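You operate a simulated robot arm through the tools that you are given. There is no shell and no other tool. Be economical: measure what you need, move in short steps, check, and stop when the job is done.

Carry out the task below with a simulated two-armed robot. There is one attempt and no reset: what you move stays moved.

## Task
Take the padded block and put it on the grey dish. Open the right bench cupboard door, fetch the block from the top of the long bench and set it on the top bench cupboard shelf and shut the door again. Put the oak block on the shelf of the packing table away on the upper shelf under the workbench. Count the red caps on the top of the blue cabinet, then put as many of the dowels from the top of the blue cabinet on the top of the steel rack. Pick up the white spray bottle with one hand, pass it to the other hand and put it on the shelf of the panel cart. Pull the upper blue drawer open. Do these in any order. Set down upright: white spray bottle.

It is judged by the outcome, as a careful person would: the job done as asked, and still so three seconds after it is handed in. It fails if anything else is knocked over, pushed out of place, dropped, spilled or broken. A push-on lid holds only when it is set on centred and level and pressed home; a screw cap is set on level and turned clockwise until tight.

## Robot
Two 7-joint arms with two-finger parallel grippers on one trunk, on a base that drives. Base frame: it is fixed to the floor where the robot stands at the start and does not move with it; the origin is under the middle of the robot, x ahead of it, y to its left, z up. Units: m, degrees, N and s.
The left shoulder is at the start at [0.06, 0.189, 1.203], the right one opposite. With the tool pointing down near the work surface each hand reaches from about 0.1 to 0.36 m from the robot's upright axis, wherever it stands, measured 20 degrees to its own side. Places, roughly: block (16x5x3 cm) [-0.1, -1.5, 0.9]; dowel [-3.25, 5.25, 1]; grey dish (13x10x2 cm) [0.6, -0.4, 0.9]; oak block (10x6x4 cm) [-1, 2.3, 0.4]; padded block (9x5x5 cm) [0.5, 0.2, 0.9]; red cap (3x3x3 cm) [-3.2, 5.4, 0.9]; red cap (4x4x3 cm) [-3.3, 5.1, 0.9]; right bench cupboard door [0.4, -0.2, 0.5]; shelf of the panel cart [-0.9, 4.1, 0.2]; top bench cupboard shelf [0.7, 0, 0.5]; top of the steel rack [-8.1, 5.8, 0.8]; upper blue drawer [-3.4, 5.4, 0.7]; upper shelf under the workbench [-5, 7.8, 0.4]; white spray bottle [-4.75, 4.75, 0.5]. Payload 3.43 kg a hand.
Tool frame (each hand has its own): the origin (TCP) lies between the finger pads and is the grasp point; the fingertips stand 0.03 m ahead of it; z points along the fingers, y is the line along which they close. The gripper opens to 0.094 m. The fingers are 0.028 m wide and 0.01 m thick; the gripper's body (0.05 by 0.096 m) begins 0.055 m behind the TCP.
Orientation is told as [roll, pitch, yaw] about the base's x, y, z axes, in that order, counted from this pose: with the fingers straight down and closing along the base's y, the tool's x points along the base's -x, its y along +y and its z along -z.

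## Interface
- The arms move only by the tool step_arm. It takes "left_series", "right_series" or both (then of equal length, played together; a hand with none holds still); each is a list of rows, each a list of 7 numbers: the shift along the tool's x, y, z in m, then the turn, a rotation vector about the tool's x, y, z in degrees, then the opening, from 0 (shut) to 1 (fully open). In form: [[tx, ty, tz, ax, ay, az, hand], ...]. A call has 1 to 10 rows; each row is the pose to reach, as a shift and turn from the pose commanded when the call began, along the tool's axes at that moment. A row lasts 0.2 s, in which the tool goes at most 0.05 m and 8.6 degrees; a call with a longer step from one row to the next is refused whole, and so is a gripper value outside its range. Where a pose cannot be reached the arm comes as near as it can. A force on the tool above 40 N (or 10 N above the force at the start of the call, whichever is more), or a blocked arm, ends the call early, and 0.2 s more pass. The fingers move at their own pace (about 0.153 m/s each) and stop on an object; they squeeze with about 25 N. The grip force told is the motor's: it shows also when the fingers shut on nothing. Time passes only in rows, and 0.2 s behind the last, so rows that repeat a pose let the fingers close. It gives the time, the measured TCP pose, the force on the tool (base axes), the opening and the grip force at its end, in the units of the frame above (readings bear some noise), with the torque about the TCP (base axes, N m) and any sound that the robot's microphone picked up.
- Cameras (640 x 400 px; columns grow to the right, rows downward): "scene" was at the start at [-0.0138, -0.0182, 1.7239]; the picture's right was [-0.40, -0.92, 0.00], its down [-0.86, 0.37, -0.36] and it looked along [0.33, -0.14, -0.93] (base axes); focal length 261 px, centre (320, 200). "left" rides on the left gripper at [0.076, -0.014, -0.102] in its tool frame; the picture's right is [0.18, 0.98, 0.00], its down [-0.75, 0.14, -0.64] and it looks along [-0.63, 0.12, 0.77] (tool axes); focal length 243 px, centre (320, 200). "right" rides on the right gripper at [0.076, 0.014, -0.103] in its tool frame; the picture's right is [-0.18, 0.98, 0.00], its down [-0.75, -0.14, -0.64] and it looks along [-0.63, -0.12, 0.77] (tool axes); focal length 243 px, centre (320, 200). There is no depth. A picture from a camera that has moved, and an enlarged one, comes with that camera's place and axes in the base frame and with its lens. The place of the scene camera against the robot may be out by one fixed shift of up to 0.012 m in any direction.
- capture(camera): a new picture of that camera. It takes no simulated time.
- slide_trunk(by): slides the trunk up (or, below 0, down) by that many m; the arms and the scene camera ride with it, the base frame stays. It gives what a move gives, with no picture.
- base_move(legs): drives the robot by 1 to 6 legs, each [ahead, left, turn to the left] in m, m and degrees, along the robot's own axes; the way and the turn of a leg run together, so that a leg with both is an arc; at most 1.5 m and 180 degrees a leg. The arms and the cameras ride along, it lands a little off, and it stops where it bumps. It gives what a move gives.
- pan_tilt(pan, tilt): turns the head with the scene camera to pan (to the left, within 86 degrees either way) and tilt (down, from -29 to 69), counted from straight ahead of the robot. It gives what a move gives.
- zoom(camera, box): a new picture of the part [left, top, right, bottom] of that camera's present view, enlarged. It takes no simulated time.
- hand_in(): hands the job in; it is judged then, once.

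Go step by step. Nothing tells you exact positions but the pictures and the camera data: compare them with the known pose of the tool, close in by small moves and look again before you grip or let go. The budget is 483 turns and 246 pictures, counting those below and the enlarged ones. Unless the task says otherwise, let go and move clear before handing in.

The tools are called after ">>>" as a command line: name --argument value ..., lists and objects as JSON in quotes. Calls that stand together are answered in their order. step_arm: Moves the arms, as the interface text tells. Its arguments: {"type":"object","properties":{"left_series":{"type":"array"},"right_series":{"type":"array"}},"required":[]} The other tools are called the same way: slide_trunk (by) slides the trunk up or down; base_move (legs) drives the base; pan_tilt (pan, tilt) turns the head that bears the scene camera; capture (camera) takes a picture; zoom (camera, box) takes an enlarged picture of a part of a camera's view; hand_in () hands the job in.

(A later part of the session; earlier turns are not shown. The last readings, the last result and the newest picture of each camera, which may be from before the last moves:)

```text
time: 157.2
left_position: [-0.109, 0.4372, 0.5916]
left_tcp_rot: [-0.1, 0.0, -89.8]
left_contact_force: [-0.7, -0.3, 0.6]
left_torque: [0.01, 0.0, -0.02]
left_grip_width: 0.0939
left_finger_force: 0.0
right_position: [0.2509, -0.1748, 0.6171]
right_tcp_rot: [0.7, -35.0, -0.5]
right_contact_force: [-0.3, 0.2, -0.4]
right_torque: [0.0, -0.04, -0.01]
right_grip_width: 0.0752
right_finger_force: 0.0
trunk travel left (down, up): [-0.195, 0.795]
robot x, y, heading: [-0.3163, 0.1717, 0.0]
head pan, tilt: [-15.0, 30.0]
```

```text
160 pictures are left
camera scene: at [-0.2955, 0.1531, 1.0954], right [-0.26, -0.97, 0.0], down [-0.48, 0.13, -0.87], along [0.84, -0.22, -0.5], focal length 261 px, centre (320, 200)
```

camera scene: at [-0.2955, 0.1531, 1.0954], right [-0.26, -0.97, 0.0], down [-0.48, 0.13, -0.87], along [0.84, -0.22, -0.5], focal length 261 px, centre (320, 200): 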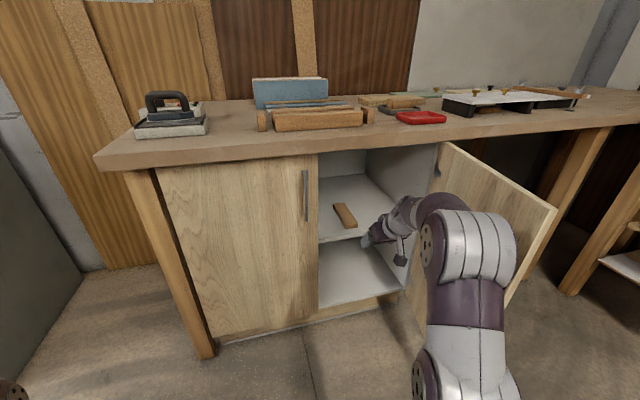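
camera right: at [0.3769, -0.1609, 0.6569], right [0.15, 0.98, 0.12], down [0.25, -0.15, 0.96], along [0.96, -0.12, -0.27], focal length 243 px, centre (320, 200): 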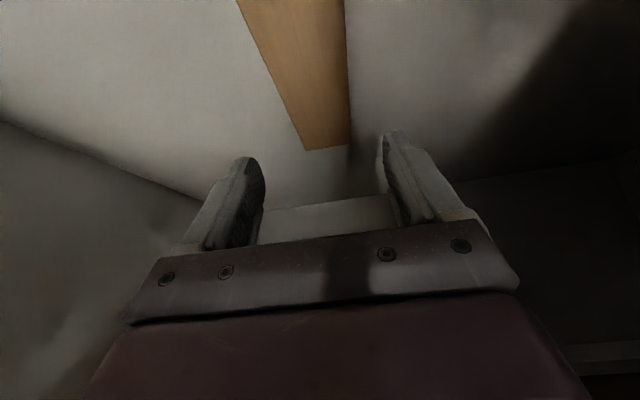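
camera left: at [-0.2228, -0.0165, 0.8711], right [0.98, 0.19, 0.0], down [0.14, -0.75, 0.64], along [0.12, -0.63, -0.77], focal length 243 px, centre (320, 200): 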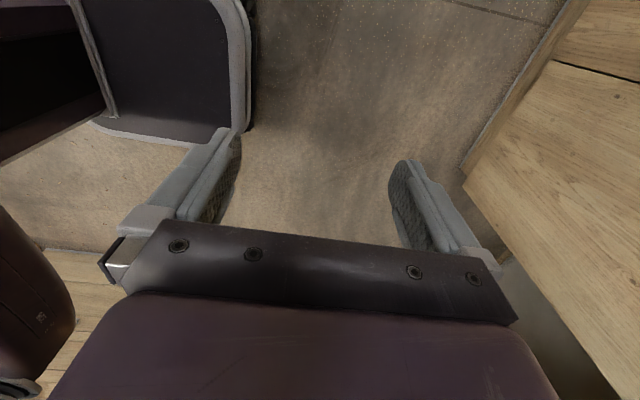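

The block lies on the top shelf. To shut the door, I'll back off, point the hand further forward with the fingers shut, and push the door from its outer side.

>>> base_move --legs '[[-0.45, 0, 0], [0, -0.45, 0]]'

>>> step_arm --right_series '[[0, 0, 0, 0, -8, 0, 0.3], [0, 0, 0, 0, -16, 0, 0], [0, 0, 0, 0, -24, 0, 0], [0, 0, 0, 0, -32, 0, 0], [0, 0, 0, 0, -40, 0, 0]]'

>>> capture --camera "scene"

```text
time: 162.2
left_position: [-0.5566, -0.0142, 0.5904]
left_tcp_rot: [-0.1, -0.1, -89.7]
left_contact_force: [0.3, 0.3, 0.1]
left_torque: [-0.01, 0.03, 0.02]
left_grip_width: 0.0942
left_finger_force: 0.0
right_position: [-0.1976, -0.6253, 0.6161]
right_tcp_rot: [0.7, -35.1, -0.4]
right_contact_force: [0.2, 0.1, -0.6]
right_torque: [0.02, 0.01, -0.01]
right_grip_width: 0.0753
right_finger_force: 0.1
trunk travel left (down, up): [-0.195, 0.795]
robot x, y, heading: [-0.7676, -0.2792, -0.0]
head pan, tilt: [-15.0, 30.0]
```

```text
time: 163.4
left_position: [-0.5574, -0.0131, 0.5928]
left_tcp_rot: [-0.1, 0.0, -89.7]
left_contact_force: [0.5, -0.1, 0.3]
left_torque: [0.04, 0.01, -0.06]
left_grip_width: 0.0941
left_finger_force: 0.0
right_position: [-0.198, -0.6267, 0.6167]
right_tcp_rot: [2.2, -75.1, -2.4]
right_contact_force: [0.2, -0.1, 0.0]
right_torque: [-0.04, 0.04, -0.01]
right_grip_width: 0.0
right_finger_force: 25.5
trunk travel left (down, up): [-0.195, 0.795]
robot x, y, heading: [-0.7678, -0.2824, 0.3]
head pan, tilt: [-15.0, 30.0]
```

```text
159 pictures are left
camera scene: at [-0.7438, -0.2983, 1.0954], right [-0.26, -0.97, 0.0], down [-0.48, 0.13, -0.87], along [0.84, -0.22, -0.5], focal length 261 px, centre (320, 200)
```

scene: 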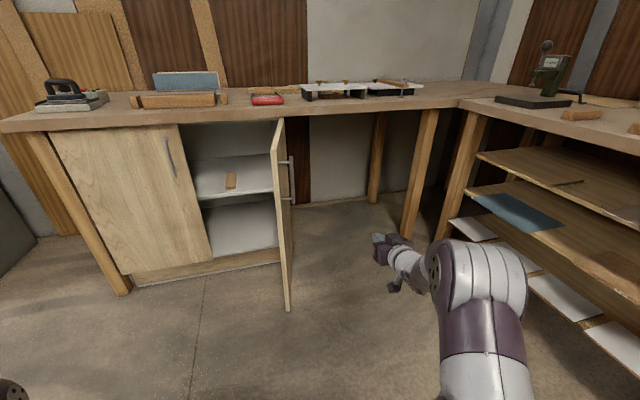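

>>> slide_trunk --by -0.08

>>> base_move --legs '[[0.26, 0, 0], [0, 0.15, 0]]'

>>> capture --camera "scene"

```text
time: 164.6
left_position: [-0.5561, -0.0138, 0.5119]
left_tcp_rot: [-0.1, 0.0, -89.8]
left_contact_force: [0.4, 0.8, 0.3]
left_torque: [-0.03, 0.04, -0.01]
left_grip_width: 0.0939
left_finger_force: 0.0
right_position: [-0.1978, -0.6269, 0.5363]
right_tcp_rot: [2.3, -75.0, -2.2]
right_contact_force: [0.4, -0.1, -0.1]
right_torque: [0.0, -0.02, -0.02]
right_grip_width: 0.0
right_finger_force: 24.7
trunk travel left (down, up): [-0.115, 0.875]
robot x, y, heading: [-0.7666, -0.2798, 0.1]
head pan, tilt: [-15.0, 30.0]
```

```text
time: 167.5
left_position: [-0.2982, 0.1387, 0.5113]
left_tcp_rot: [0.0, 0.0, -89.8]
left_contact_force: [-0.5, -1.4, 0.2]
left_torque: [0.01, -0.01, 0.02]
left_grip_width: 0.0939
left_finger_force: 0.0
right_position: [0.0621, -0.4743, 0.5361]
right_tcp_rot: [2.3, -75.0, -2.3]
right_contact_force: [0.6, 0.4, 1.2]
right_torque: [0.01, 0.0, -0.02]
right_grip_width: 0.0
right_finger_force: 25.1
trunk travel left (down, up): [-0.115, 0.875]
robot x, y, heading: [-0.5052, -0.1277, 0.1]
head pan, tilt: [-15.0, 30.0]
```

```text
158 pictures are left
camera scene: at [-0.4843, -0.1464, 1.0154], right [-0.26, -0.97, 0.0], down [-0.48, 0.13, -0.87], along [0.84, -0.22, -0.5], focal length 261 px, centre (320, 200)
```

scene: 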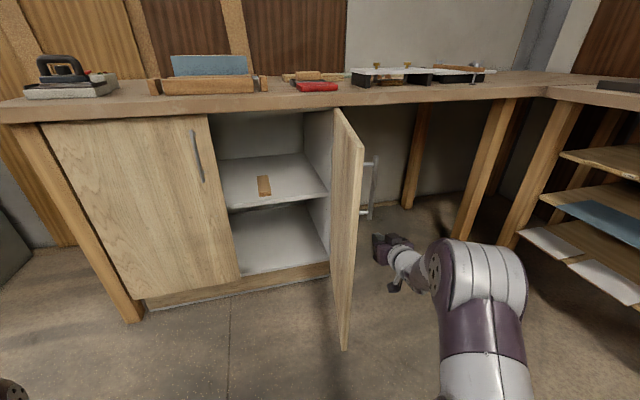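

>>> base_move --legs '[[0, 0.15, 0]]'

>>> capture --camera "scene"

```text
time: 168.8
left_position: [-0.2984, 0.2882, 0.512]
left_tcp_rot: [-0.1, 0.1, -89.8]
left_contact_force: [1.0, 0.3, 0.0]
left_torque: [-0.02, 0.02, -0.02]
left_grip_width: 0.0941
left_finger_force: 0.2
right_position: [0.0612, -0.3225, 0.5357]
right_tcp_rot: [2.4, -75.1, -2.3]
right_contact_force: [-0.3, -0.4, 0.1]
right_torque: [0.01, -0.01, 0.01]
right_grip_width: 0.0001
right_finger_force: 25.0
trunk travel left (down, up): [-0.115, 0.875]
robot x, y, heading: [-0.5096, 0.02, 0.1]
head pan, tilt: [-15.0, 30.0]
```

```text
157 pictures are left
camera scene: at [-0.4847, 0.0036, 1.0154], right [-0.26, -0.97, 0.0], down [-0.48, 0.13, -0.87], along [0.84, -0.22, -0.5], focal length 261 px, centre (320, 200)
```

scene: 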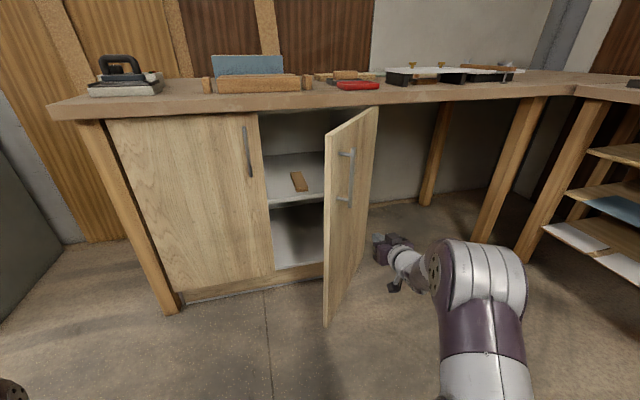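

>>> base_move --legs '[[0, 0.12, 0]]'

>>> capture --camera "scene"

```text
time: 170.1
left_position: [-0.2983, 0.4083, 0.5106]
left_tcp_rot: [-0.2, 0.0, -89.8]
left_contact_force: [-0.4, -0.6, 0.3]
left_torque: [-0.02, 0.05, -0.01]
left_grip_width: 0.094
left_finger_force: 0.0
right_position: [0.0606, -0.205, 0.5358]
right_tcp_rot: [2.4, -75.1, -2.4]
right_contact_force: [0.0, -0.2, 0.5]
right_torque: [0.01, -0.02, -0.02]
right_grip_width: 0.0001
right_finger_force: 25.2
trunk travel left (down, up): [-0.115, 0.875]
robot x, y, heading: [-0.5052, 0.1423, 0.1]
head pan, tilt: [-15.0, 30.0]
```

```text
156 pictures are left
camera scene: at [-0.4851, 0.123, 1.0154], right [-0.26, -0.97, 0.0], down [-0.48, 0.13, -0.87], along [0.84, -0.22, -0.5], focal length 261 px, centre (320, 200)
```

scene: 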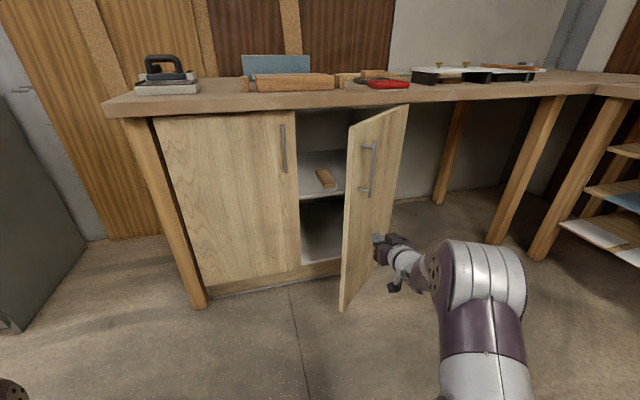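

>>> base_move --legs '[[0.2, 0.05, 0]]'

>>> capture --camera "scene"

```text
time: 171.7
left_position: [-0.0994, 0.459, 0.5103]
left_tcp_rot: [-0.1, 0.0, -89.7]
left_contact_force: [0.4, -0.1, 0.4]
left_torque: [0.03, 0.0, 0.0]
left_grip_width: 0.094
left_finger_force: 0.1
right_position: [0.2609, -0.1527, 0.5364]
right_tcp_rot: [2.3, -75.0, -2.3]
right_contact_force: [-0.5, -0.7, 0.5]
right_torque: [-0.03, 0.01, 0.01]
right_grip_width: 0.0
right_finger_force: 25.1
trunk travel left (down, up): [-0.115, 0.875]
robot x, y, heading: [-0.3101, 0.1959, 0.4]
head pan, tilt: [-15.0, 30.0]
```

```text
155 pictures are left
camera scene: at [-0.2855, 0.1739, 1.0154], right [-0.26, -0.97, 0.0], down [-0.48, 0.13, -0.87], along [0.84, -0.22, -0.5], focal length 261 px, centre (320, 200)
```

scene: 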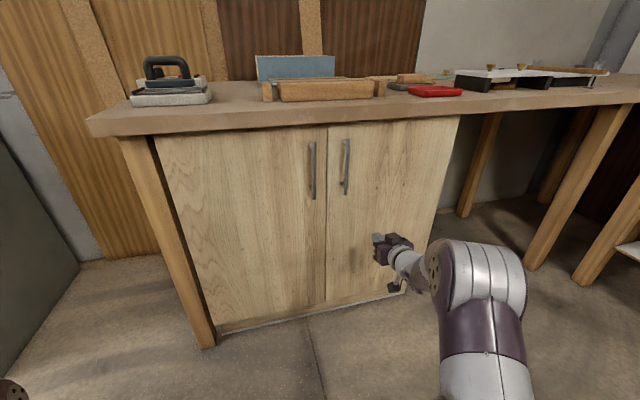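

>>> base_move --legs '[[0.075, 0, 0]]'

>>> zoom --camera "scene" --box '[280, 100, 480, 320]'

```text
time: 172.7
left_position: [-0.0244, 0.459, 0.5116]
left_tcp_rot: [0.0, 0.1, -89.6]
left_contact_force: [0.9, -0.8, 0.4]
left_torque: [0.0, -0.01, 0.0]
left_grip_width: 0.0938
left_finger_force: 0.0
right_position: [0.3362, -0.152, 0.5357]
right_tcp_rot: [2.4, -75.0, -2.3]
right_contact_force: [-0.1, 1.8, -0.6]
right_torque: [0.03, 0.01, 0.0]
right_grip_width: 0.0
right_finger_force: 24.4
trunk travel left (down, up): [-0.115, 0.875]
robot x, y, heading: [-0.2341, 0.1948, 0.1]
head pan, tilt: [-15.0, 30.0]
```

```text
1.82 times, centred on (380, 210) of scene
camera zoom: at [-0.2101, 0.1742, 1.0154], right [-0.25, -0.97, 0.0], down [-0.48, 0.13, -0.87], along [0.84, -0.22, -0.5], focal length 474 px, centre (211, 182)
```

zoom: 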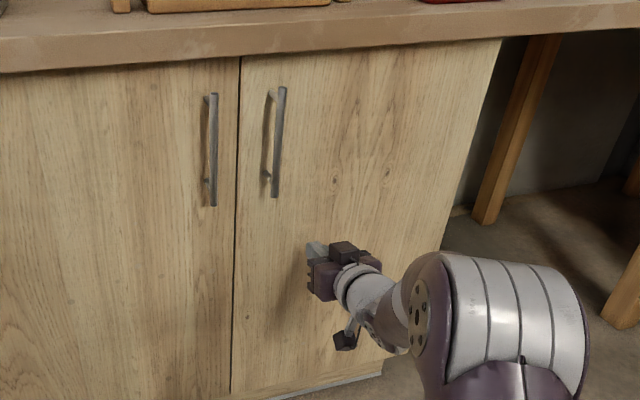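

>>> base_move --legs '[[0.025, 0, 0]]'

>>> zoom --camera "scene" --box '[280, 100, 480, 320]'

```text
time: 173.6
left_position: [-0.0001, 0.4594, 0.5114]
left_tcp_rot: [-0.1, 0.1, -89.8]
left_contact_force: [0.1, 0.5, 1.0]
left_torque: [0.01, -0.01, -0.02]
left_grip_width: 0.0941
left_finger_force: 0.0
right_position: [0.3579, -0.1531, 0.5354]
right_tcp_rot: [2.7, -74.8, -2.7]
right_contact_force: [-1.3, 0.9, 0.2]
right_torque: [-0.02, -0.02, 0.0]
right_grip_width: 0.0
right_finger_force: 24.6
trunk travel left (down, up): [-0.115, 0.875]
robot x, y, heading: [-0.2058, 0.1944, 0.1]
head pan, tilt: [-15.0, 30.0]
stopped in leg 1: the force on the tool passed its limit at 112 N (the readings are from after the stop); the commanded pose is now the measured one
```

```text
1.82 times, centred on (380, 210) of scene
camera zoom: at [-0.187, 0.1743, 1.0153], right [-0.26, -0.97, 0.0], down [-0.48, 0.13, -0.87], along [0.84, -0.22, -0.5], focal length 474 px, centre (211, 182)
```

zoom: 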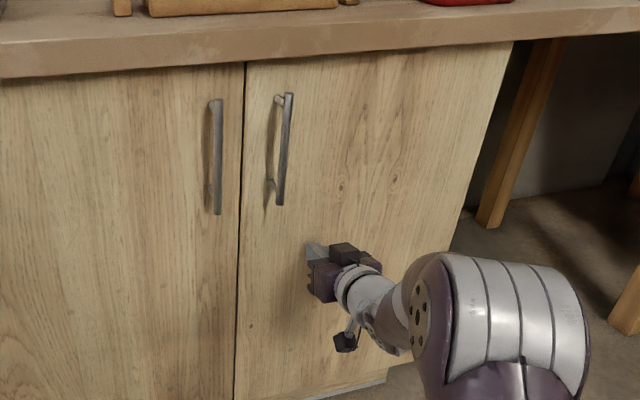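

The door is shut flush. I'll back away, raise the trunk, and turn to look toward the packing table with the oak block.

>>> base_move --legs '[[-0.3, 0, 0], [0, 0, 90]]'

>>> slide_trunk --by 0.4

>>> pan_tilt --pan 15 --tilt 20

>>> capture --camera "scene"

```text
time: 179.5
left_position: [-0.7735, 0.4036, 0.5116]
left_tcp_rot: [-0.1, 0.0, -0.2]
left_contact_force: [-0.1, 0.2, 0.2]
left_torque: [-0.01, -0.02, -0.03]
left_grip_width: 0.094
left_finger_force: 0.1
right_position: [-0.1586, 0.7562, 0.5338]
right_tcp_rot: [2.6, -74.9, 87.0]
right_contact_force: [0.6, 0.4, -0.3]
right_torque: [0.02, 0.01, 0.0]
right_grip_width: 0.0
right_finger_force: 25.3
trunk travel left (down, up): [-0.115, 0.875]
robot x, y, heading: [-0.5095, 0.1956, 89.9]
head pan, tilt: [-15.0, 30.0]
```

```text
time: 183.3
left_position: [-0.7733, 0.4035, 0.9105]
left_tcp_rot: [0.0, -0.1, -0.2]
left_contact_force: [0.3, 0.6, -0.6]
left_torque: [0.0, 0.03, -0.04]
left_grip_width: 0.0938
left_finger_force: 0.1
right_position: [-0.1591, 0.7567, 0.9349]
right_tcp_rot: [2.6, -74.7, 87.0]
right_contact_force: [0.3, 0.3, 0.2]
right_torque: [0.04, 0.01, 0.03]
right_grip_width: 0.0
right_finger_force: 25.2
trunk travel left (down, up): [-0.515, 0.475]
robot x, y, heading: [-0.5092, 0.1935, 89.8]
head pan, tilt: [-15.0, 30.0]
```

```text
time: 184.3
left_position: [-0.7732, 0.4039, 0.9121]
left_tcp_rot: [-0.1, 0.1, -0.2]
left_contact_force: [0.4, 0.0, 0.6]
left_torque: [0.02, -0.02, 0.0]
left_grip_width: 0.094
left_finger_force: 0.1
right_position: [-0.1581, 0.7569, 0.935]
right_tcp_rot: [2.6, -74.7, 87.0]
right_contact_force: [1.0, 0.9, -0.1]
right_torque: [-0.01, 0.0, 0.01]
right_grip_width: 0.0
right_finger_force: 24.6
trunk travel left (down, up): [-0.515, 0.475]
robot x, y, heading: [-0.5086, 0.1918, 89.9]
head pan, tilt: [15.0, 20.0]
```

```text
152 pictures are left
camera scene: at [-0.539, 0.2269, 1.4314], right [0.97, 0.25, 0.0], down [0.09, -0.33, -0.94], along [-0.24, 0.91, -0.34], focal length 261 px, centre (320, 200)
```

scene: 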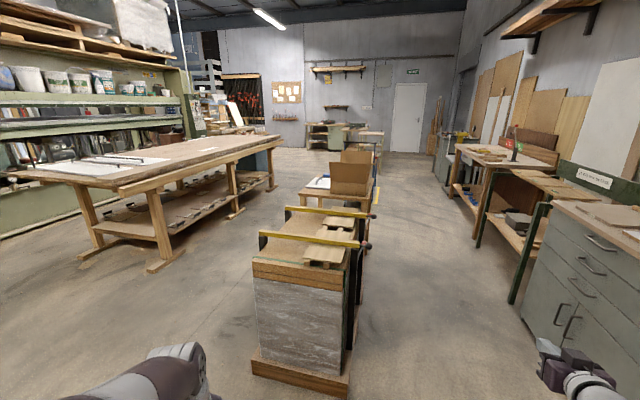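

The corridor left of the crate and packing table is wide. I'll go there (x≈-1.7), stop short of the table and look.

>>> base_move --legs '[[0, 1.2, 0], [1.3, 0, 0]]'

>>> pan_tilt --pan -45 --tilt 35

>>> capture --camera "scene"

```text
time: 196.5
left_position: [-1.9726, 1.697, 0.911]
left_tcp_rot: [0.0, 0.1, -0.6]
left_contact_force: [-0.4, 0.0, -0.6]
left_torque: [0.01, 0.01, -0.01]
left_grip_width: 0.0939
left_finger_force: 0.0
right_position: [-1.3555, 2.0449, 0.9349]
right_tcp_rot: [2.5, -74.8, 86.5]
right_contact_force: [0.2, 0.3, 0.0]
right_torque: [0.02, 0.01, 0.01]
right_grip_width: 0.0
right_finger_force: 25.1
trunk travel left (down, up): [-0.515, 0.475]
robot x, y, heading: [-1.7112, 1.4864, 89.3]
head pan, tilt: [15.0, 20.0]
```

```text
time: 197.8
left_position: [-1.9728, 1.6967, 0.911]
left_tcp_rot: [-0.1, 0.0, -0.6]
left_contact_force: [0.2, -1.1, 0.7]
left_torque: [0.02, 0.01, -0.03]
left_grip_width: 0.0939
left_finger_force: 0.1
right_position: [-1.3553, 2.0449, 0.9341]
right_tcp_rot: [2.6, -74.9, 86.6]
right_contact_force: [-0.4, -0.6, 0.1]
right_torque: [-0.04, 0.03, 0.03]
right_grip_width: 0.0
right_finger_force: 25.0
trunk travel left (down, up): [-0.515, 0.475]
robot x, y, heading: [-1.7085, 1.4851, 89.5]
head pan, tilt: [-45.0, 35.0]
```

```text
151 pictures are left
camera scene: at [-1.6536, 1.4898, 1.4076], right [0.7, -0.72, 0.0], down [-0.41, -0.4, -0.82], along [0.59, 0.57, -0.57], focal length 261 px, centre (320, 200)
```

scene: 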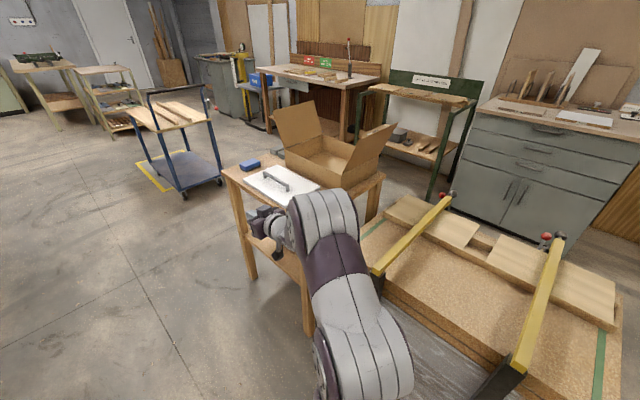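

The packing table (with an open carton on top) is ahead right. I'll fold the right hand in first, then drive alongside the table and turn to face it.

>>> step_arm --right_series '[[0, 0, -0.02, 0, 8, 0, 0.5], [0, 0, -0.04, 0, 16, 0, 1], [0, 0, -0.07, 0, 24, 0, 1], [0, 0, -0.1, 0, 32, 0, 1], [0, 0, -0.13, 0, 40, 0, 1], [0, 0, -0.16, 0, 40, 0, 1], [0, 0, -0.18, 0, 40, 0, 1]]'

>>> base_move --legs '[[0.8, 0, 0], [0, 0, -89]]'

>>> pan_tilt --pan 0 --tilt 40

>>> capture --camera "scene"

```text
time: 199.4
left_position: [-1.9722, 1.698, 0.9102]
left_tcp_rot: [-0.1, 0.0, -0.7]
left_contact_force: [-0.1, 0.5, -0.2]
left_torque: [-0.01, 0.02, -0.01]
left_grip_width: 0.0937
left_finger_force: 0.0
right_position: [-1.3582, 1.8699, 0.9823]
right_tcp_rot: [0.9, -34.7, 88.6]
right_contact_force: [0.2, 0.0, -0.1]
right_torque: [0.0, -0.01, 0.01]
right_grip_width: 0.0941
right_finger_force: 0.0
trunk travel left (down, up): [-0.515, 0.475]
robot x, y, heading: [-1.7091, 1.486, 89.3]
head pan, tilt: [-45.0, 35.0]
```

```text
time: 207.5
left_position: [-1.4897, 2.542, 0.9117]
left_tcp_rot: [-0.1, 0.0, -90.3]
left_contact_force: [-0.8, -0.3, -0.2]
left_torque: [-0.01, -0.02, 0.01]
left_grip_width: 0.0939
left_finger_force: 0.0
right_position: [-1.3112, 1.9285, 0.9821]
right_tcp_rot: [0.7, -34.8, -1.0]
right_contact_force: [-0.6, 0.3, 0.3]
right_torque: [0.0, -0.01, 0.0]
right_grip_width: 0.0941
right_finger_force: 0.0
trunk travel left (down, up): [-0.515, 0.475]
robot x, y, heading: [-1.7028, 2.2768, -0.4]
head pan, tilt: [-45.0, 35.0]
```

```text
time: 208.6
left_position: [-1.4914, 2.5413, 0.9106]
left_tcp_rot: [-0.1, 0.1, -90.3]
left_contact_force: [-0.5, 0.0, 0.8]
left_torque: [0.02, 0.01, -0.02]
left_grip_width: 0.0939
left_finger_force: 0.0
right_position: [-1.3116, 1.9285, 0.9825]
right_tcp_rot: [0.8, -34.9, -1.1]
right_contact_force: [0.0, 0.3, 0.2]
right_torque: [-0.03, 0.0, -0.02]
right_grip_width: 0.0941
right_finger_force: 0.0
trunk travel left (down, up): [-0.515, 0.475]
robot x, y, heading: [-1.7024, 2.2783, -0.0]
head pan, tilt: [0.0, 40.0]
```

```text
150 pictures are left
camera scene: at [-1.6826, 2.2823, 1.4], right [-0.01, -1.0, 0.0], down [-0.64, 0.0, -0.77], along [0.77, 0.0, -0.64], focal length 261 px, centre (320, 200)
```

scene: 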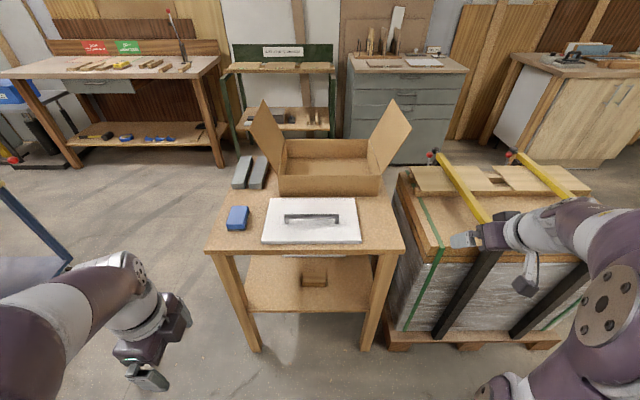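

The oak block is visible on the table's shelf at about (-1.03, 2.31). I'll lower the trunk to look under the tabletop.

>>> slide_trunk --by -0.4

>>> pan_tilt --pan 0 --tilt 35

>>> capture --camera "scene"

>>> zoom --camera "scene" --box '[220, 130, 420, 290]'

```text
time: 212.4
left_position: [-1.4907, 2.5417, 0.5116]
left_tcp_rot: [-0.1, 0.0, -90.2]
left_contact_force: [0.0, -0.1, 0.3]
left_torque: [0.01, 0.03, -0.02]
left_grip_width: 0.094
left_finger_force: 0.2
right_position: [-1.3117, 1.9285, 0.5829]
right_tcp_rot: [0.8, -34.8, -1.0]
right_contact_force: [-0.9, 0.2, -0.3]
right_torque: [0.01, -0.01, 0.01]
right_grip_width: 0.0938
right_finger_force: 0.1
trunk travel left (down, up): [-0.115, 0.875]
robot x, y, heading: [-1.6998, 2.2788, 0.1]
head pan, tilt: [0.0, 40.0]
```

```text
time: 213.1
left_position: [-1.4921, 2.5415, 0.5114]
left_tcp_rot: [0.0, -0.1, -90.4]
left_contact_force: [-0.8, -0.7, -0.6]
left_torque: [0.01, -0.01, 0.0]
left_grip_width: 0.0941
left_finger_force: 0.0
right_position: [-1.3131, 1.9293, 0.5833]
right_tcp_rot: [0.7, -34.8, -1.0]
right_contact_force: [-0.5, 0.2, -0.4]
right_torque: [0.03, 0.03, -0.01]
right_grip_width: 0.0939
right_finger_force: 0.0
trunk travel left (down, up): [-0.115, 0.875]
robot x, y, heading: [-1.7055, 2.279, -0.4]
head pan, tilt: [0.0, 35.0]
```

```text
149 pictures are left
camera scene: at [-1.6796, 2.2824, 1.0075], right [-0.01, -1.0, 0.0], down [-0.57, 0.0, -0.82], along [0.82, 0.0, -0.57], focal length 261 px, centre (320, 200)
```

scene: 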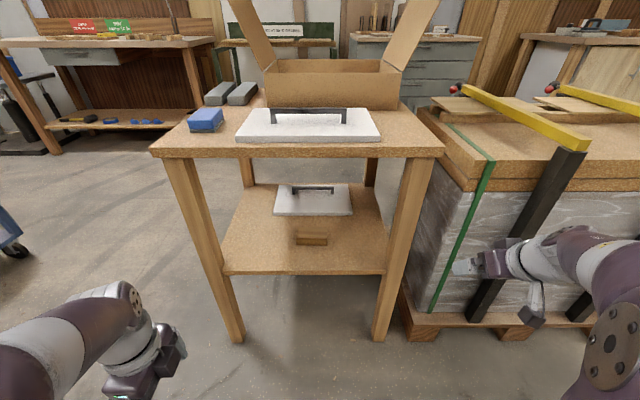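

```text
2.50 times, centred on (320, 210) of scene
camera zoom: at [-1.6796, 2.2824, 1.0075], right [-0.01, -1.0, 0.0], down [-0.57, 0.0, -0.82], along [0.82, 0.0, -0.57], focal length 652 px, centre (320, 175)
```

zoom: 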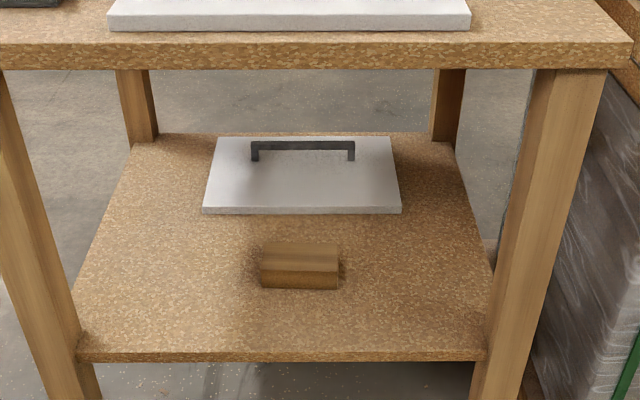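

The block lies 10 cm along y, so I can't straddle its length; approaching from the table's north end I can grip its 6 cm width with a forward-tilted hand. I'll drive around to (-0.8, 3.3) and face -y.

>>> base_move --legs '[[0, 1.02, 0], [0.9, 0, 0], [0, 0, -90]]'

>>> capture --camera "scene"

```text
time: 226.6
left_position: [-0.5321, 3.0841, 0.5107]
left_tcp_rot: [-0.1, 0.0, 179.1]
left_contact_force: [-0.3, -0.1, -0.8]
left_torque: [-0.03, 0.02, 0.01]
left_grip_width: 0.0939
left_finger_force: 0.1
right_position: [-1.1473, 2.9098, 0.5822]
right_tcp_rot: [0.8, -34.8, -91.5]
right_contact_force: [0.5, 0.2, -0.2]
right_torque: [0.01, -0.04, 0.0]
right_grip_width: 0.0942
right_finger_force: 0.2
trunk travel left (down, up): [-0.115, 0.875]
robot x, y, heading: [-0.7961, 3.2938, -91.1]
head pan, tilt: [0.0, 35.0]
```

```text
147 pictures are left
camera scene: at [-0.7995, 3.273, 1.0076], right [-1.0, 0.01, 0.0], down [0.01, 0.57, -0.82], along [-0.01, -0.82, -0.57], focal length 261 px, centre (320, 200)
```

scene: 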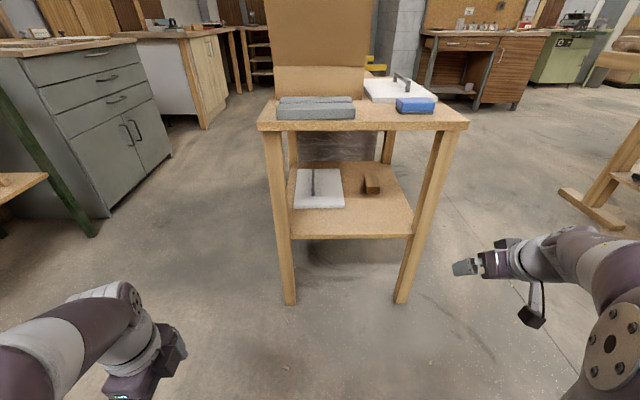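

I'll shape the right hand (45° tilt, low and forward) in free air before entering.

>>> step_arm --right_series '[[-0.009, 0.018, 0.037, 0, -2, 0, 1], [-0.018, 0.035, 0.073, 0, -4, 0, 1], [-0.027, 0.053, 0.11, 0, -6, 0, 1], [-0.036, 0.07, 0.146, 0, -8, 0, 1], [-0.045, 0.088, 0.183, 0, -10, 0, 1], [-0.0543, 0.105, 0.2188, 0, -10, 0, 1]]'

>>> capture --camera "right"

>>> capture --camera "scene"

```text
time: 228.0
left_position: [-0.5312, 3.0827, 0.5113]
left_tcp_rot: [-0.2, 0.0, 179.2]
left_contact_force: [-0.1, 0.1, 0.2]
left_torque: [-0.03, 0.01, -0.04]
left_grip_width: 0.094
left_finger_force: 0.0
right_position: [-1.0426, 2.7394, 0.4345]
right_tcp_rot: [0.9, -44.9, -91.7]
right_contact_force: [-0.4, 1.1, 0.3]
right_torque: [-0.02, 0.01, -0.02]
right_grip_width: 0.094
right_finger_force: 0.1
trunk travel left (down, up): [-0.115, 0.875]
robot x, y, heading: [-0.7959, 3.3013, -91.1]
head pan, tilt: [0.0, 35.0]
```

```text
146 pictures are left
camera right: at [-1.0281, 2.8637, 0.4536], right [0.98, -0.15, 0.14], down [-0.15, -0.08, 0.98], along [-0.13, -0.99, -0.1], focal length 243 px, centre (320, 200)
```

right: 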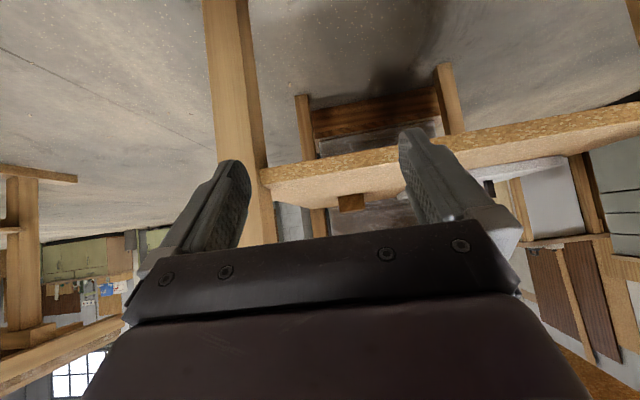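

```text
145 pictures are left
camera scene: at [-0.7995, 3.2732, 1.0076], right [-1.0, 0.01, 0.0], down [0.01, 0.57, -0.82], along [-0.01, -0.82, -0.57], focal length 261 px, centre (320, 200)
```

scene: 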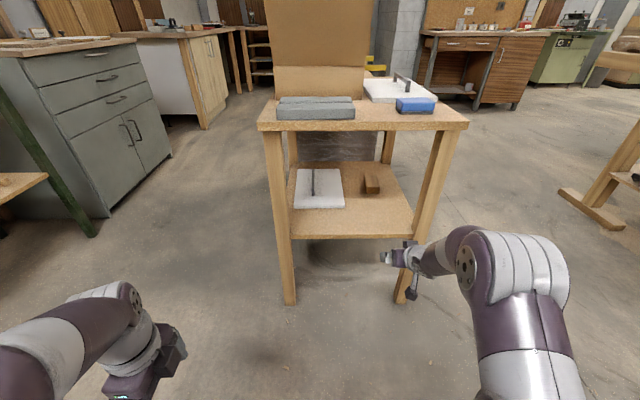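

The right elbow would foul the table's near-right leg, so the left hand is better here (its elbow falls inside the opening). I'll fold the right hand back and turn the left hand forward.

>>> step_arm --right_series '[[0.01, -0.02, -0.04, 0, 2, 0, 1], [0.02, -0.04, -0.08, 0, 4, 0, 1], [0.03, -0.06, -0.12, 0, 6, 0, 1], [0.05, -0.08, -0.16, 0, 8, 0, 1], [0.06, -0.1, -0.2, 0, 10, 0, 1], [0.07, -0.1, -0.23, 0, 10, 0, 1], [0.07, -0.1, -0.23, 0, 10, 0, 1], [0.07, -0.1, -0.23, 0, 10, 0, 1], [0.07, -0.1, -0.23, 0, 10, 0, 1], [0.07, -0.1, -0.23, 0, 10, 0, 1]]' --left_series '[[0, 0.012, 0, 0, 0, -8.6, 1], [0, 0.024, 0, 0, 0, -17.2, 1], [0, 0.036, 0, 0, 0, -25.8, 1], [0, 0.048, 0, 0, 0, -34.4, 1], [0, 0.06, 0, 0, 0, -43, 1], [0, 0.072, 0, 0, 0, -51.6, 1], [0, 0.084, 0, 0, 0, -60.2, 1], [0, 0.096, 0, 0, 0, -68.8, 1], [0, 0.108, 0, 0, 0, -77.4, 1], [0, 0.12, 0, 0, 0, -86, 1]]'

>>> capture --camera "scene"

```text
time: 230.2
left_position: [-0.5331, 2.9636, 0.5101]
left_tcp_rot: [-0.1, 0.1, -94.6]
left_contact_force: [0.8, -0.1, 0.8]
left_torque: [0.0, -0.01, -0.04]
left_grip_width: 0.0941
left_finger_force: 0.0
right_position: [-1.1428, 2.9521, 0.5464]
right_tcp_rot: [0.9, -34.8, -91.5]
right_contact_force: [-0.4, -0.2, 0.5]
right_torque: [0.01, -0.02, -0.01]
right_grip_width: 0.0942
right_finger_force: 0.1
trunk travel left (down, up): [-0.115, 0.875]
robot x, y, heading: [-0.7941, 3.2995, -90.9]
head pan, tilt: [0.0, 35.0]
```

```text
144 pictures are left
camera scene: at [-0.7995, 3.2731, 1.0076], right [-1.0, 0.01, 0.0], down [0.01, 0.57, -0.82], along [-0.01, -0.82, -0.57], focal length 261 px, centre (320, 200)
```

scene: 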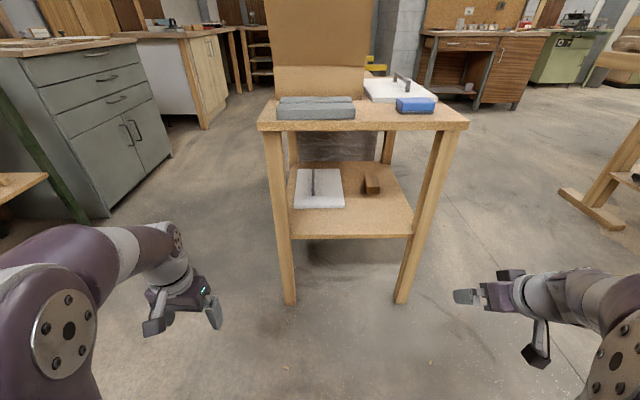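

>>> step_arm --left_series '[[0, 0, 0, 0, 0, -4.6, 1]]'

>>> step_arm --left_series '[[-0.035, 0, 0.01, 0, -8, 0, 1], [-0.07, 0, 0.025, 0, -16, 0, 1], [-0.11, 0, 0.04, 0, -24, 0, 1], [-0.15, 0, 0.055, 0, -32, 0, 1], [-0.19, 0, 0.07, 0, -40, 0, 1], [-0.22, 0, 0.076, 0, -45, 0, 1]]'

>>> base_move --legs '[[0, -0.505, 0]]'

>>> capture --camera "left"

>>> capture --camera "scene"

```text
time: 230.6
left_position: [-0.533, 2.9627, 0.5101]
left_tcp_rot: [-0.1, 0.1, -90.1]
left_contact_force: [0.1, 1.0, -0.4]
left_torque: [-0.01, 0.03, -0.03]
left_grip_width: 0.0941
left_finger_force: 0.0
right_position: [-1.1423, 2.952, 0.5467]
right_tcp_rot: [0.8, -34.8, -91.5]
right_contact_force: [0.0, 0.9, -1.0]
right_torque: [-0.02, -0.03, 0.03]
right_grip_width: 0.0941
right_finger_force: 0.0
trunk travel left (down, up): [-0.115, 0.875]
robot x, y, heading: [-0.7922, 3.2992, -90.8]
head pan, tilt: [0.0, 35.0]
```

```text
time: 232.0
left_position: [-0.5349, 2.7432, 0.4363]
left_tcp_rot: [0.0, -45.0, -90.3]
left_contact_force: [0.1, 0.1, 0.1]
left_torque: [0.02, -0.01, 0.0]
left_grip_width: 0.0941
left_finger_force: 0.1
right_position: [-1.1414, 2.9514, 0.5478]
right_tcp_rot: [0.8, -34.7, -91.4]
right_contact_force: [-0.1, 0.3, -0.5]
right_torque: [-0.03, -0.02, -0.01]
right_grip_width: 0.0942
right_finger_force: 0.1
trunk travel left (down, up): [-0.115, 0.875]
robot x, y, heading: [-0.7972, 3.2945, -90.8]
head pan, tilt: [0.0, 35.0]
```

```text
time: 234.9
left_position: [-1.0435, 2.7506, 0.4343]
left_tcp_rot: [0.1, -44.9, -90.4]
left_contact_force: [-0.7, 0.0, 0.4]
left_torque: [0.03, -0.06, -0.02]
left_grip_width: 0.0941
left_finger_force: 0.1
right_position: [-1.6504, 2.9607, 0.5472]
right_tcp_rot: [0.8, -34.8, -91.7]
right_contact_force: [0.9, -0.1, 1.0]
right_torque: [0.0, -0.04, 0.01]
right_grip_width: 0.0939
right_finger_force: 0.1
trunk travel left (down, up): [-0.115, 0.875]
robot x, y, heading: [-1.3002, 3.3042, -90.7]
head pan, tilt: [0.0, 35.0]
```

```text
143 pictures are left
camera left: at [-1.0565, 2.8767, 0.4521], right [0.98, 0.12, -0.13], down [0.14, -0.08, 0.99], along [0.11, -0.99, -0.1], focal length 243 px, centre (320, 200)
```

left: 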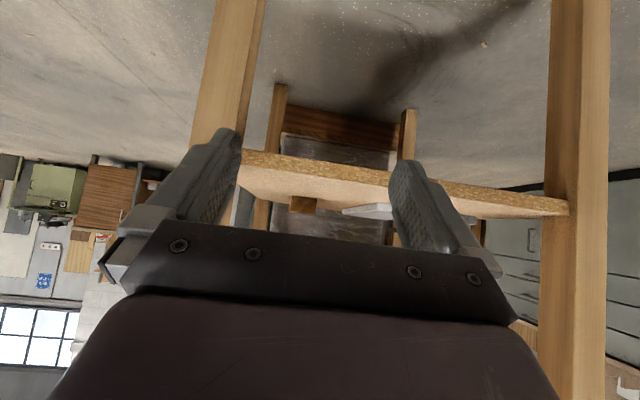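

```text
142 pictures are left
camera scene: at [-1.3062, 3.2808, 1.0076], right [-1.0, 0.02, 0.0], down [0.01, 0.57, -0.82], along [-0.01, -0.82, -0.57], focal length 261 px, centre (320, 200)
```

scene: 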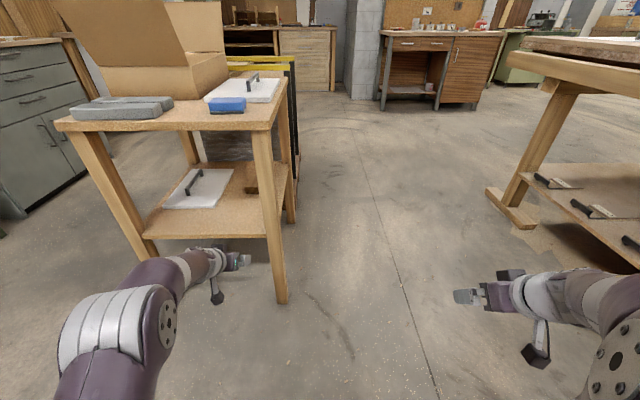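

>>> step_arm --left_series '[[-0.0085, 0.006, -0.0085, 0, 0, 0, 1]]'

>>> base_move --legs '[[0.3, 0, 0.7]]'

>>> capture --camera "left"

>>> capture --camera "scene"

```text
time: 235.3
left_position: [-1.0374, 2.7493, 0.4458]
left_tcp_rot: [0.0, -44.9, -90.5]
left_contact_force: [-0.7, 0.2, -0.1]
left_torque: [0.01, 0.0, -0.01]
left_grip_width: 0.094
left_finger_force: 0.0
right_position: [-1.65, 2.9602, 0.5478]
right_tcp_rot: [0.9, -34.8, -91.8]
right_contact_force: [-0.2, -0.1, 0.2]
right_torque: [0.06, -0.03, -0.03]
right_grip_width: 0.0939
right_finger_force: 0.0
trunk travel left (down, up): [-0.115, 0.875]
robot x, y, heading: [-1.3017, 3.3084, -91.2]
head pan, tilt: [0.0, 35.0]
```

```text
time: 237.4
left_position: [-1.0328, 2.4549, 0.4461]
left_tcp_rot: [-0.1, -44.9, -89.6]
left_contact_force: [-1.1, -1.1, 0.3]
left_torque: [0.0, 0.0, 0.01]
left_grip_width: 0.0939
left_finger_force: 0.1
right_position: [-1.6482, 2.6565, 0.5488]
right_tcp_rot: [0.7, -34.7, -90.9]
right_contact_force: [0.1, -0.6, -0.4]
right_torque: [0.03, -0.03, -0.03]
right_grip_width: 0.094
right_finger_force: 0.2
trunk travel left (down, up): [-0.115, 0.875]
robot x, y, heading: [-1.3042, 3.006, -90.1]
head pan, tilt: [0.0, 35.0]
```

```text
141 pictures are left
camera left: at [-1.0477, 2.5806, 0.4641], right [0.98, 0.14, -0.13], down [0.14, -0.08, 0.99], along [0.13, -0.99, -0.1], focal length 243 px, centre (320, 200)
```

left: 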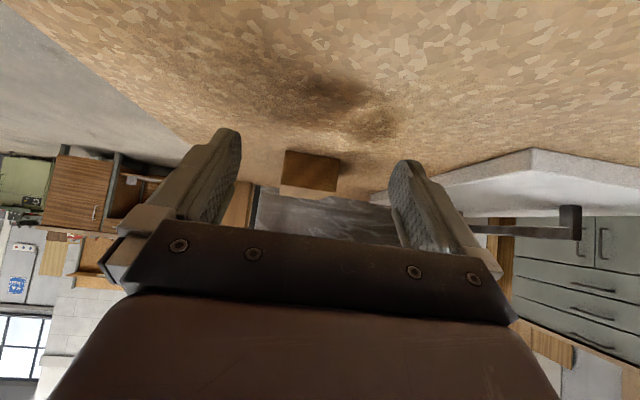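

```text
140 pictures are left
camera scene: at [-1.3089, 2.9811, 1.0076], right [-1.0, 0.0, 0.0], down [0.0, 0.57, -0.82], along [0.0, -0.82, -0.57], focal length 261 px, centre (320, 200)
```

scene: 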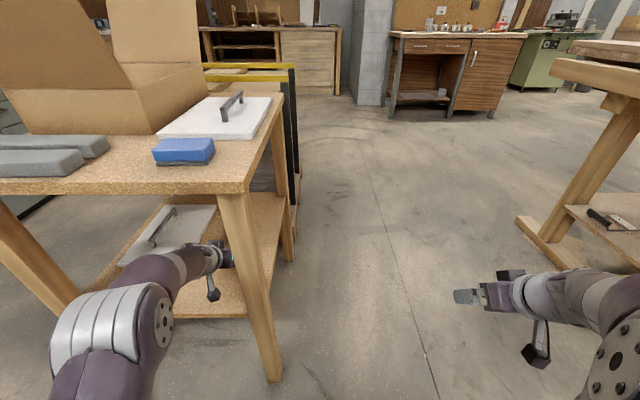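

>>> base_move --legs '[[0.08, 0, 0]]'

>>> step_arm --left_series '[[-0.014, 0, 0.014, 0, 0, 0, 1], [-0.028, 0, 0.028, 0, 0, 0, 1], [-0.0215, 0, 0.0365, 0, 0, 0, 1]]'

>>> capture --camera "left"

```text
time: 238.4
left_position: [-1.0335, 2.3738, 0.4469]
left_tcp_rot: [0.0, -44.9, -89.5]
left_contact_force: [-0.9, -0.3, 0.3]
left_torque: [-0.02, 0.01, 0.0]
left_grip_width: 0.0941
left_finger_force: 0.1
right_position: [-1.649, 2.5771, 0.5468]
right_tcp_rot: [0.8, -34.7, -90.8]
right_contact_force: [-0.4, -0.2, 0.6]
right_torque: [-0.01, 0.02, 0.0]
right_grip_width: 0.0939
right_finger_force: 0.1
trunk travel left (down, up): [-0.115, 0.875]
robot x, y, heading: [-1.304, 2.9275, -90.1]
head pan, tilt: [0.0, 35.0]
```

```text
time: 239.2
left_position: [-1.0315, 2.3345, 0.4359]
left_tcp_rot: [0.0, -44.9, -89.6]
left_contact_force: [-0.9, -0.6, -0.1]
left_torque: [0.0, 0.0, -0.04]
left_grip_width: 0.0942
left_finger_force: 0.1
right_position: [-1.6476, 2.577, 0.5466]
right_tcp_rot: [0.9, -34.8, -90.9]
right_contact_force: [0.0, 0.2, -0.2]
right_torque: [0.01, 0.0, -0.03]
right_grip_width: 0.0941
right_finger_force: 0.1
trunk travel left (down, up): [-0.115, 0.875]
robot x, y, heading: [-1.3037, 2.9279, -90.1]
head pan, tilt: [0.0, 35.0]
```

```text
139 pictures are left
camera left: at [-1.0475, 2.4595, 0.4534], right [0.98, 0.14, -0.13], down [0.14, -0.08, 0.99], along [0.13, -0.99, -0.1], focal length 243 px, centre (320, 200)
```

left: 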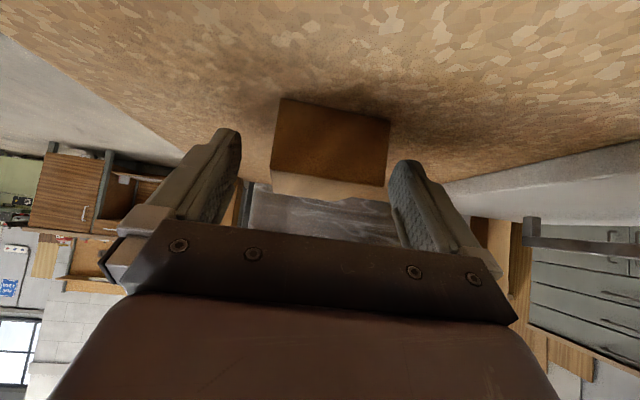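

>>> step_arm --left_series '[[0, 0.003, 0, 0, 0, 0, 0.7], [0, 0.003, 0, 0, 0, 0, 0.3], [0, 0.003, 0, 0, 0, 0, 0], [0, 0.003, 0, 0, 0, 0, 0], [-0.003, 0.003, -0.003, 0, 0, 0, 0], [-0.01, 0.003, -0.01, 0, 0, 0, 0]]'

>>> capture --camera "left"

```text
time: 240.6
left_position: [-1.0292, 2.3334, 0.4491]
left_tcp_rot: [-0.2, -44.9, -89.5]
left_contact_force: [0.4, 0.0, -1.2]
left_torque: [0.04, 0.01, -0.01]
left_grip_width: 0.0593
left_finger_force: 25.0
right_position: [-1.6479, 2.5758, 0.5475]
right_tcp_rot: [0.8, -34.8, -90.9]
right_contact_force: [-0.1, 0.9, 0.9]
right_torque: [0.02, 0.0, 0.02]
right_grip_width: 0.0941
right_finger_force: 0.2
trunk travel left (down, up): [-0.115, 0.875]
robot x, y, heading: [-1.3066, 2.927, -90.5]
head pan, tilt: [0.0, 35.0]
```

```text
138 pictures are left
camera left: at [-1.0447, 2.4598, 0.4669], right [0.98, 0.14, -0.13], down [0.14, -0.08, 0.99], along [0.13, -0.99, -0.1], focal length 243 px, centre (320, 200)
```

left: 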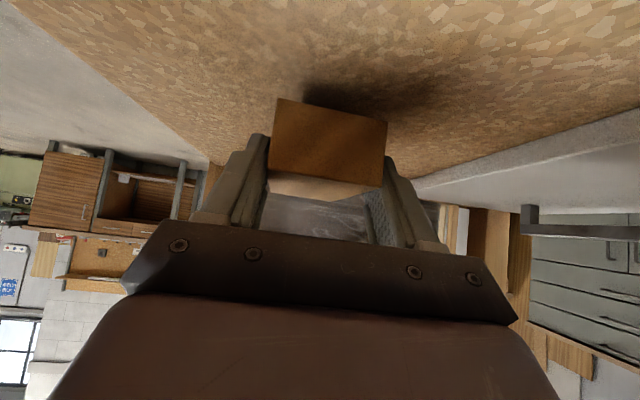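

The oak block is held and lifting. I'll raise a bit more and back out of the table.

>>> step_arm --left_series '[[-0.01, 0, -0.01, 0, 0, 0, 0], [-0.025, 0, -0.025, 0, 0, 0, 0]]'

>>> base_move --legs '[[-0.5, 0, 0]]'

>>> capture --camera "left"

>>> capture --camera "scene"

```text
time: 241.2
left_position: [-1.0294, 2.3324, 0.4857]
left_tcp_rot: [0.0, -44.9, -89.6]
left_contact_force: [-0.7, -0.3, -1.4]
left_torque: [0.07, -0.01, 0.04]
left_grip_width: 0.0591
left_finger_force: 25.1
right_position: [-1.6486, 2.5771, 0.5465]
right_tcp_rot: [0.8, -34.8, -90.9]
right_contact_force: [0.0, 0.2, 0.0]
right_torque: [-0.01, 0.0, 0.0]
right_grip_width: 0.0938
right_finger_force: 0.1
trunk travel left (down, up): [-0.115, 0.875]
robot x, y, heading: [-1.3016, 2.9264, -90.1]
head pan, tilt: [0.0, 35.0]
```

```text
time: 244.2
left_position: [-1.0296, 2.8352, 0.4851]
left_tcp_rot: [0.0, -45.0, -89.9]
left_contact_force: [-0.4, -0.1, -1.2]
left_torque: [0.04, -0.01, -0.01]
left_grip_width: 0.0588
left_finger_force: 25.4
right_position: [-1.6466, 3.0816, 0.5479]
right_tcp_rot: [0.8, -34.8, -91.1]
right_contact_force: [0.9, 0.5, -0.9]
right_torque: [-0.01, 0.0, 0.0]
right_grip_width: 0.0939
right_finger_force: 0.1
trunk travel left (down, up): [-0.115, 0.875]
robot x, y, heading: [-1.3, 3.4286, -90.5]
head pan, tilt: [0.0, 35.0]
```

```text
137 pictures are left
camera left: at [-1.044, 2.9612, 0.5027], right [0.98, 0.13, -0.13], down [0.14, -0.08, 0.99], along [0.12, -0.99, -0.1], focal length 243 px, centre (320, 200)
```

left: 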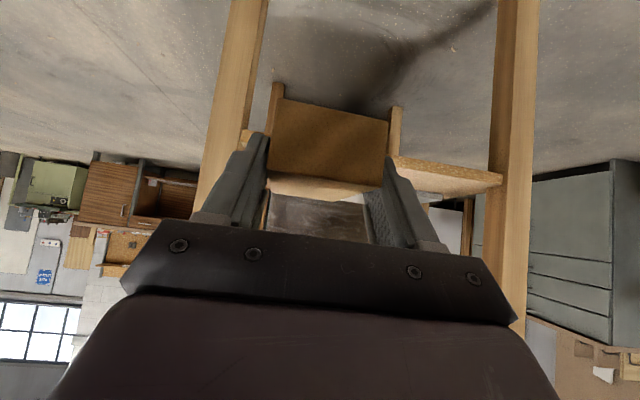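

```text
136 pictures are left
camera scene: at [-1.3062, 3.4035, 1.0076], right [-1.0, 0.01, 0.0], down [0.01, 0.57, -0.82], along [-0.01, -0.82, -0.57], focal length 261 px, centre (320, 200)
```

scene: 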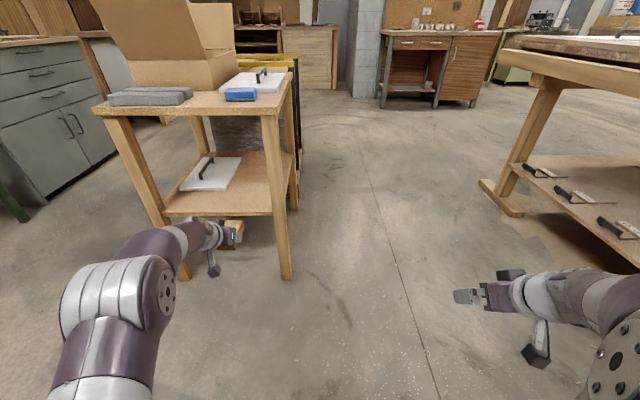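

>>> slide_trunk --by 0.4

>>> base_move --legs '[[0, -0.2, 0], [0, 0, -135]]'

>>> pan_tilt --pan 0 --tilt 15

>>> capture --camera "scene"

```text
time: 248.0
left_position: [-1.029, 2.8351, 0.885]
left_tcp_rot: [0.1, -44.9, -89.9]
left_contact_force: [0.7, -0.1, -1.5]
left_torque: [0.04, 0.01, -0.01]
left_grip_width: 0.0587
left_finger_force: 25.4
right_position: [-1.6471, 3.0816, 0.947]
right_tcp_rot: [0.9, -34.8, -91.3]
right_contact_force: [0.2, 0.5, 0.8]
right_torque: [-0.03, -0.01, 0.01]
right_grip_width: 0.0939
right_finger_force: 0.0
trunk travel left (down, up): [-0.515, 0.475]
robot x, y, heading: [-1.2995, 3.4291, -90.4]
head pan, tilt: [0.0, 35.0]
```

```text
time: 255.2
left_position: [-2.1118, 3.661, 0.8847]
left_tcp_rot: [0.0, -44.9, 134.8]
left_contact_force: [-0.1, 0.4, -1.2]
left_torque: [-0.05, 0.0, -0.02]
left_grip_width: 0.0586
left_finger_force: 25.4
right_position: [-1.4991, 3.9207, 0.9475]
right_tcp_rot: [0.8, -34.8, 133.5]
right_contact_force: [-0.1, 0.6, 0.3]
right_torque: [0.04, 0.0, 0.03]
right_grip_width: 0.0942
right_finger_force: 0.1
trunk travel left (down, up): [-0.515, 0.475]
robot x, y, heading: [-1.4996, 3.4294, 134.2]
head pan, tilt: [0.0, 35.0]
```

```text
time: 256.0
left_position: [-2.1104, 3.6609, 0.8864]
left_tcp_rot: [0.0, -44.9, 134.8]
left_contact_force: [-0.2, -1.0, -0.5]
left_torque: [-0.02, -0.02, -0.01]
left_grip_width: 0.0588
left_finger_force: 25.1
right_position: [-1.499, 3.9203, 0.9475]
right_tcp_rot: [0.8, -34.8, 133.5]
right_contact_force: [-0.1, -0.2, 0.8]
right_torque: [0.01, 0.01, 0.0]
right_grip_width: 0.0939
right_finger_force: 0.1
trunk travel left (down, up): [-0.515, 0.475]
robot x, y, heading: [-1.5015, 3.4269, 134.1]
head pan, tilt: [0.0, 15.0]
```

```text
135 pictures are left
camera scene: at [-1.5296, 3.4577, 1.4395], right [0.72, 0.7, 0.0], down [0.18, -0.19, -0.97], along [-0.67, 0.69, -0.26], focal length 261 px, centre (320, 200)
```

scene: 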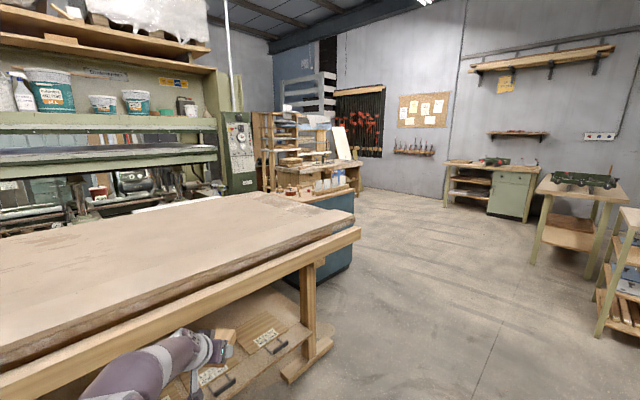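

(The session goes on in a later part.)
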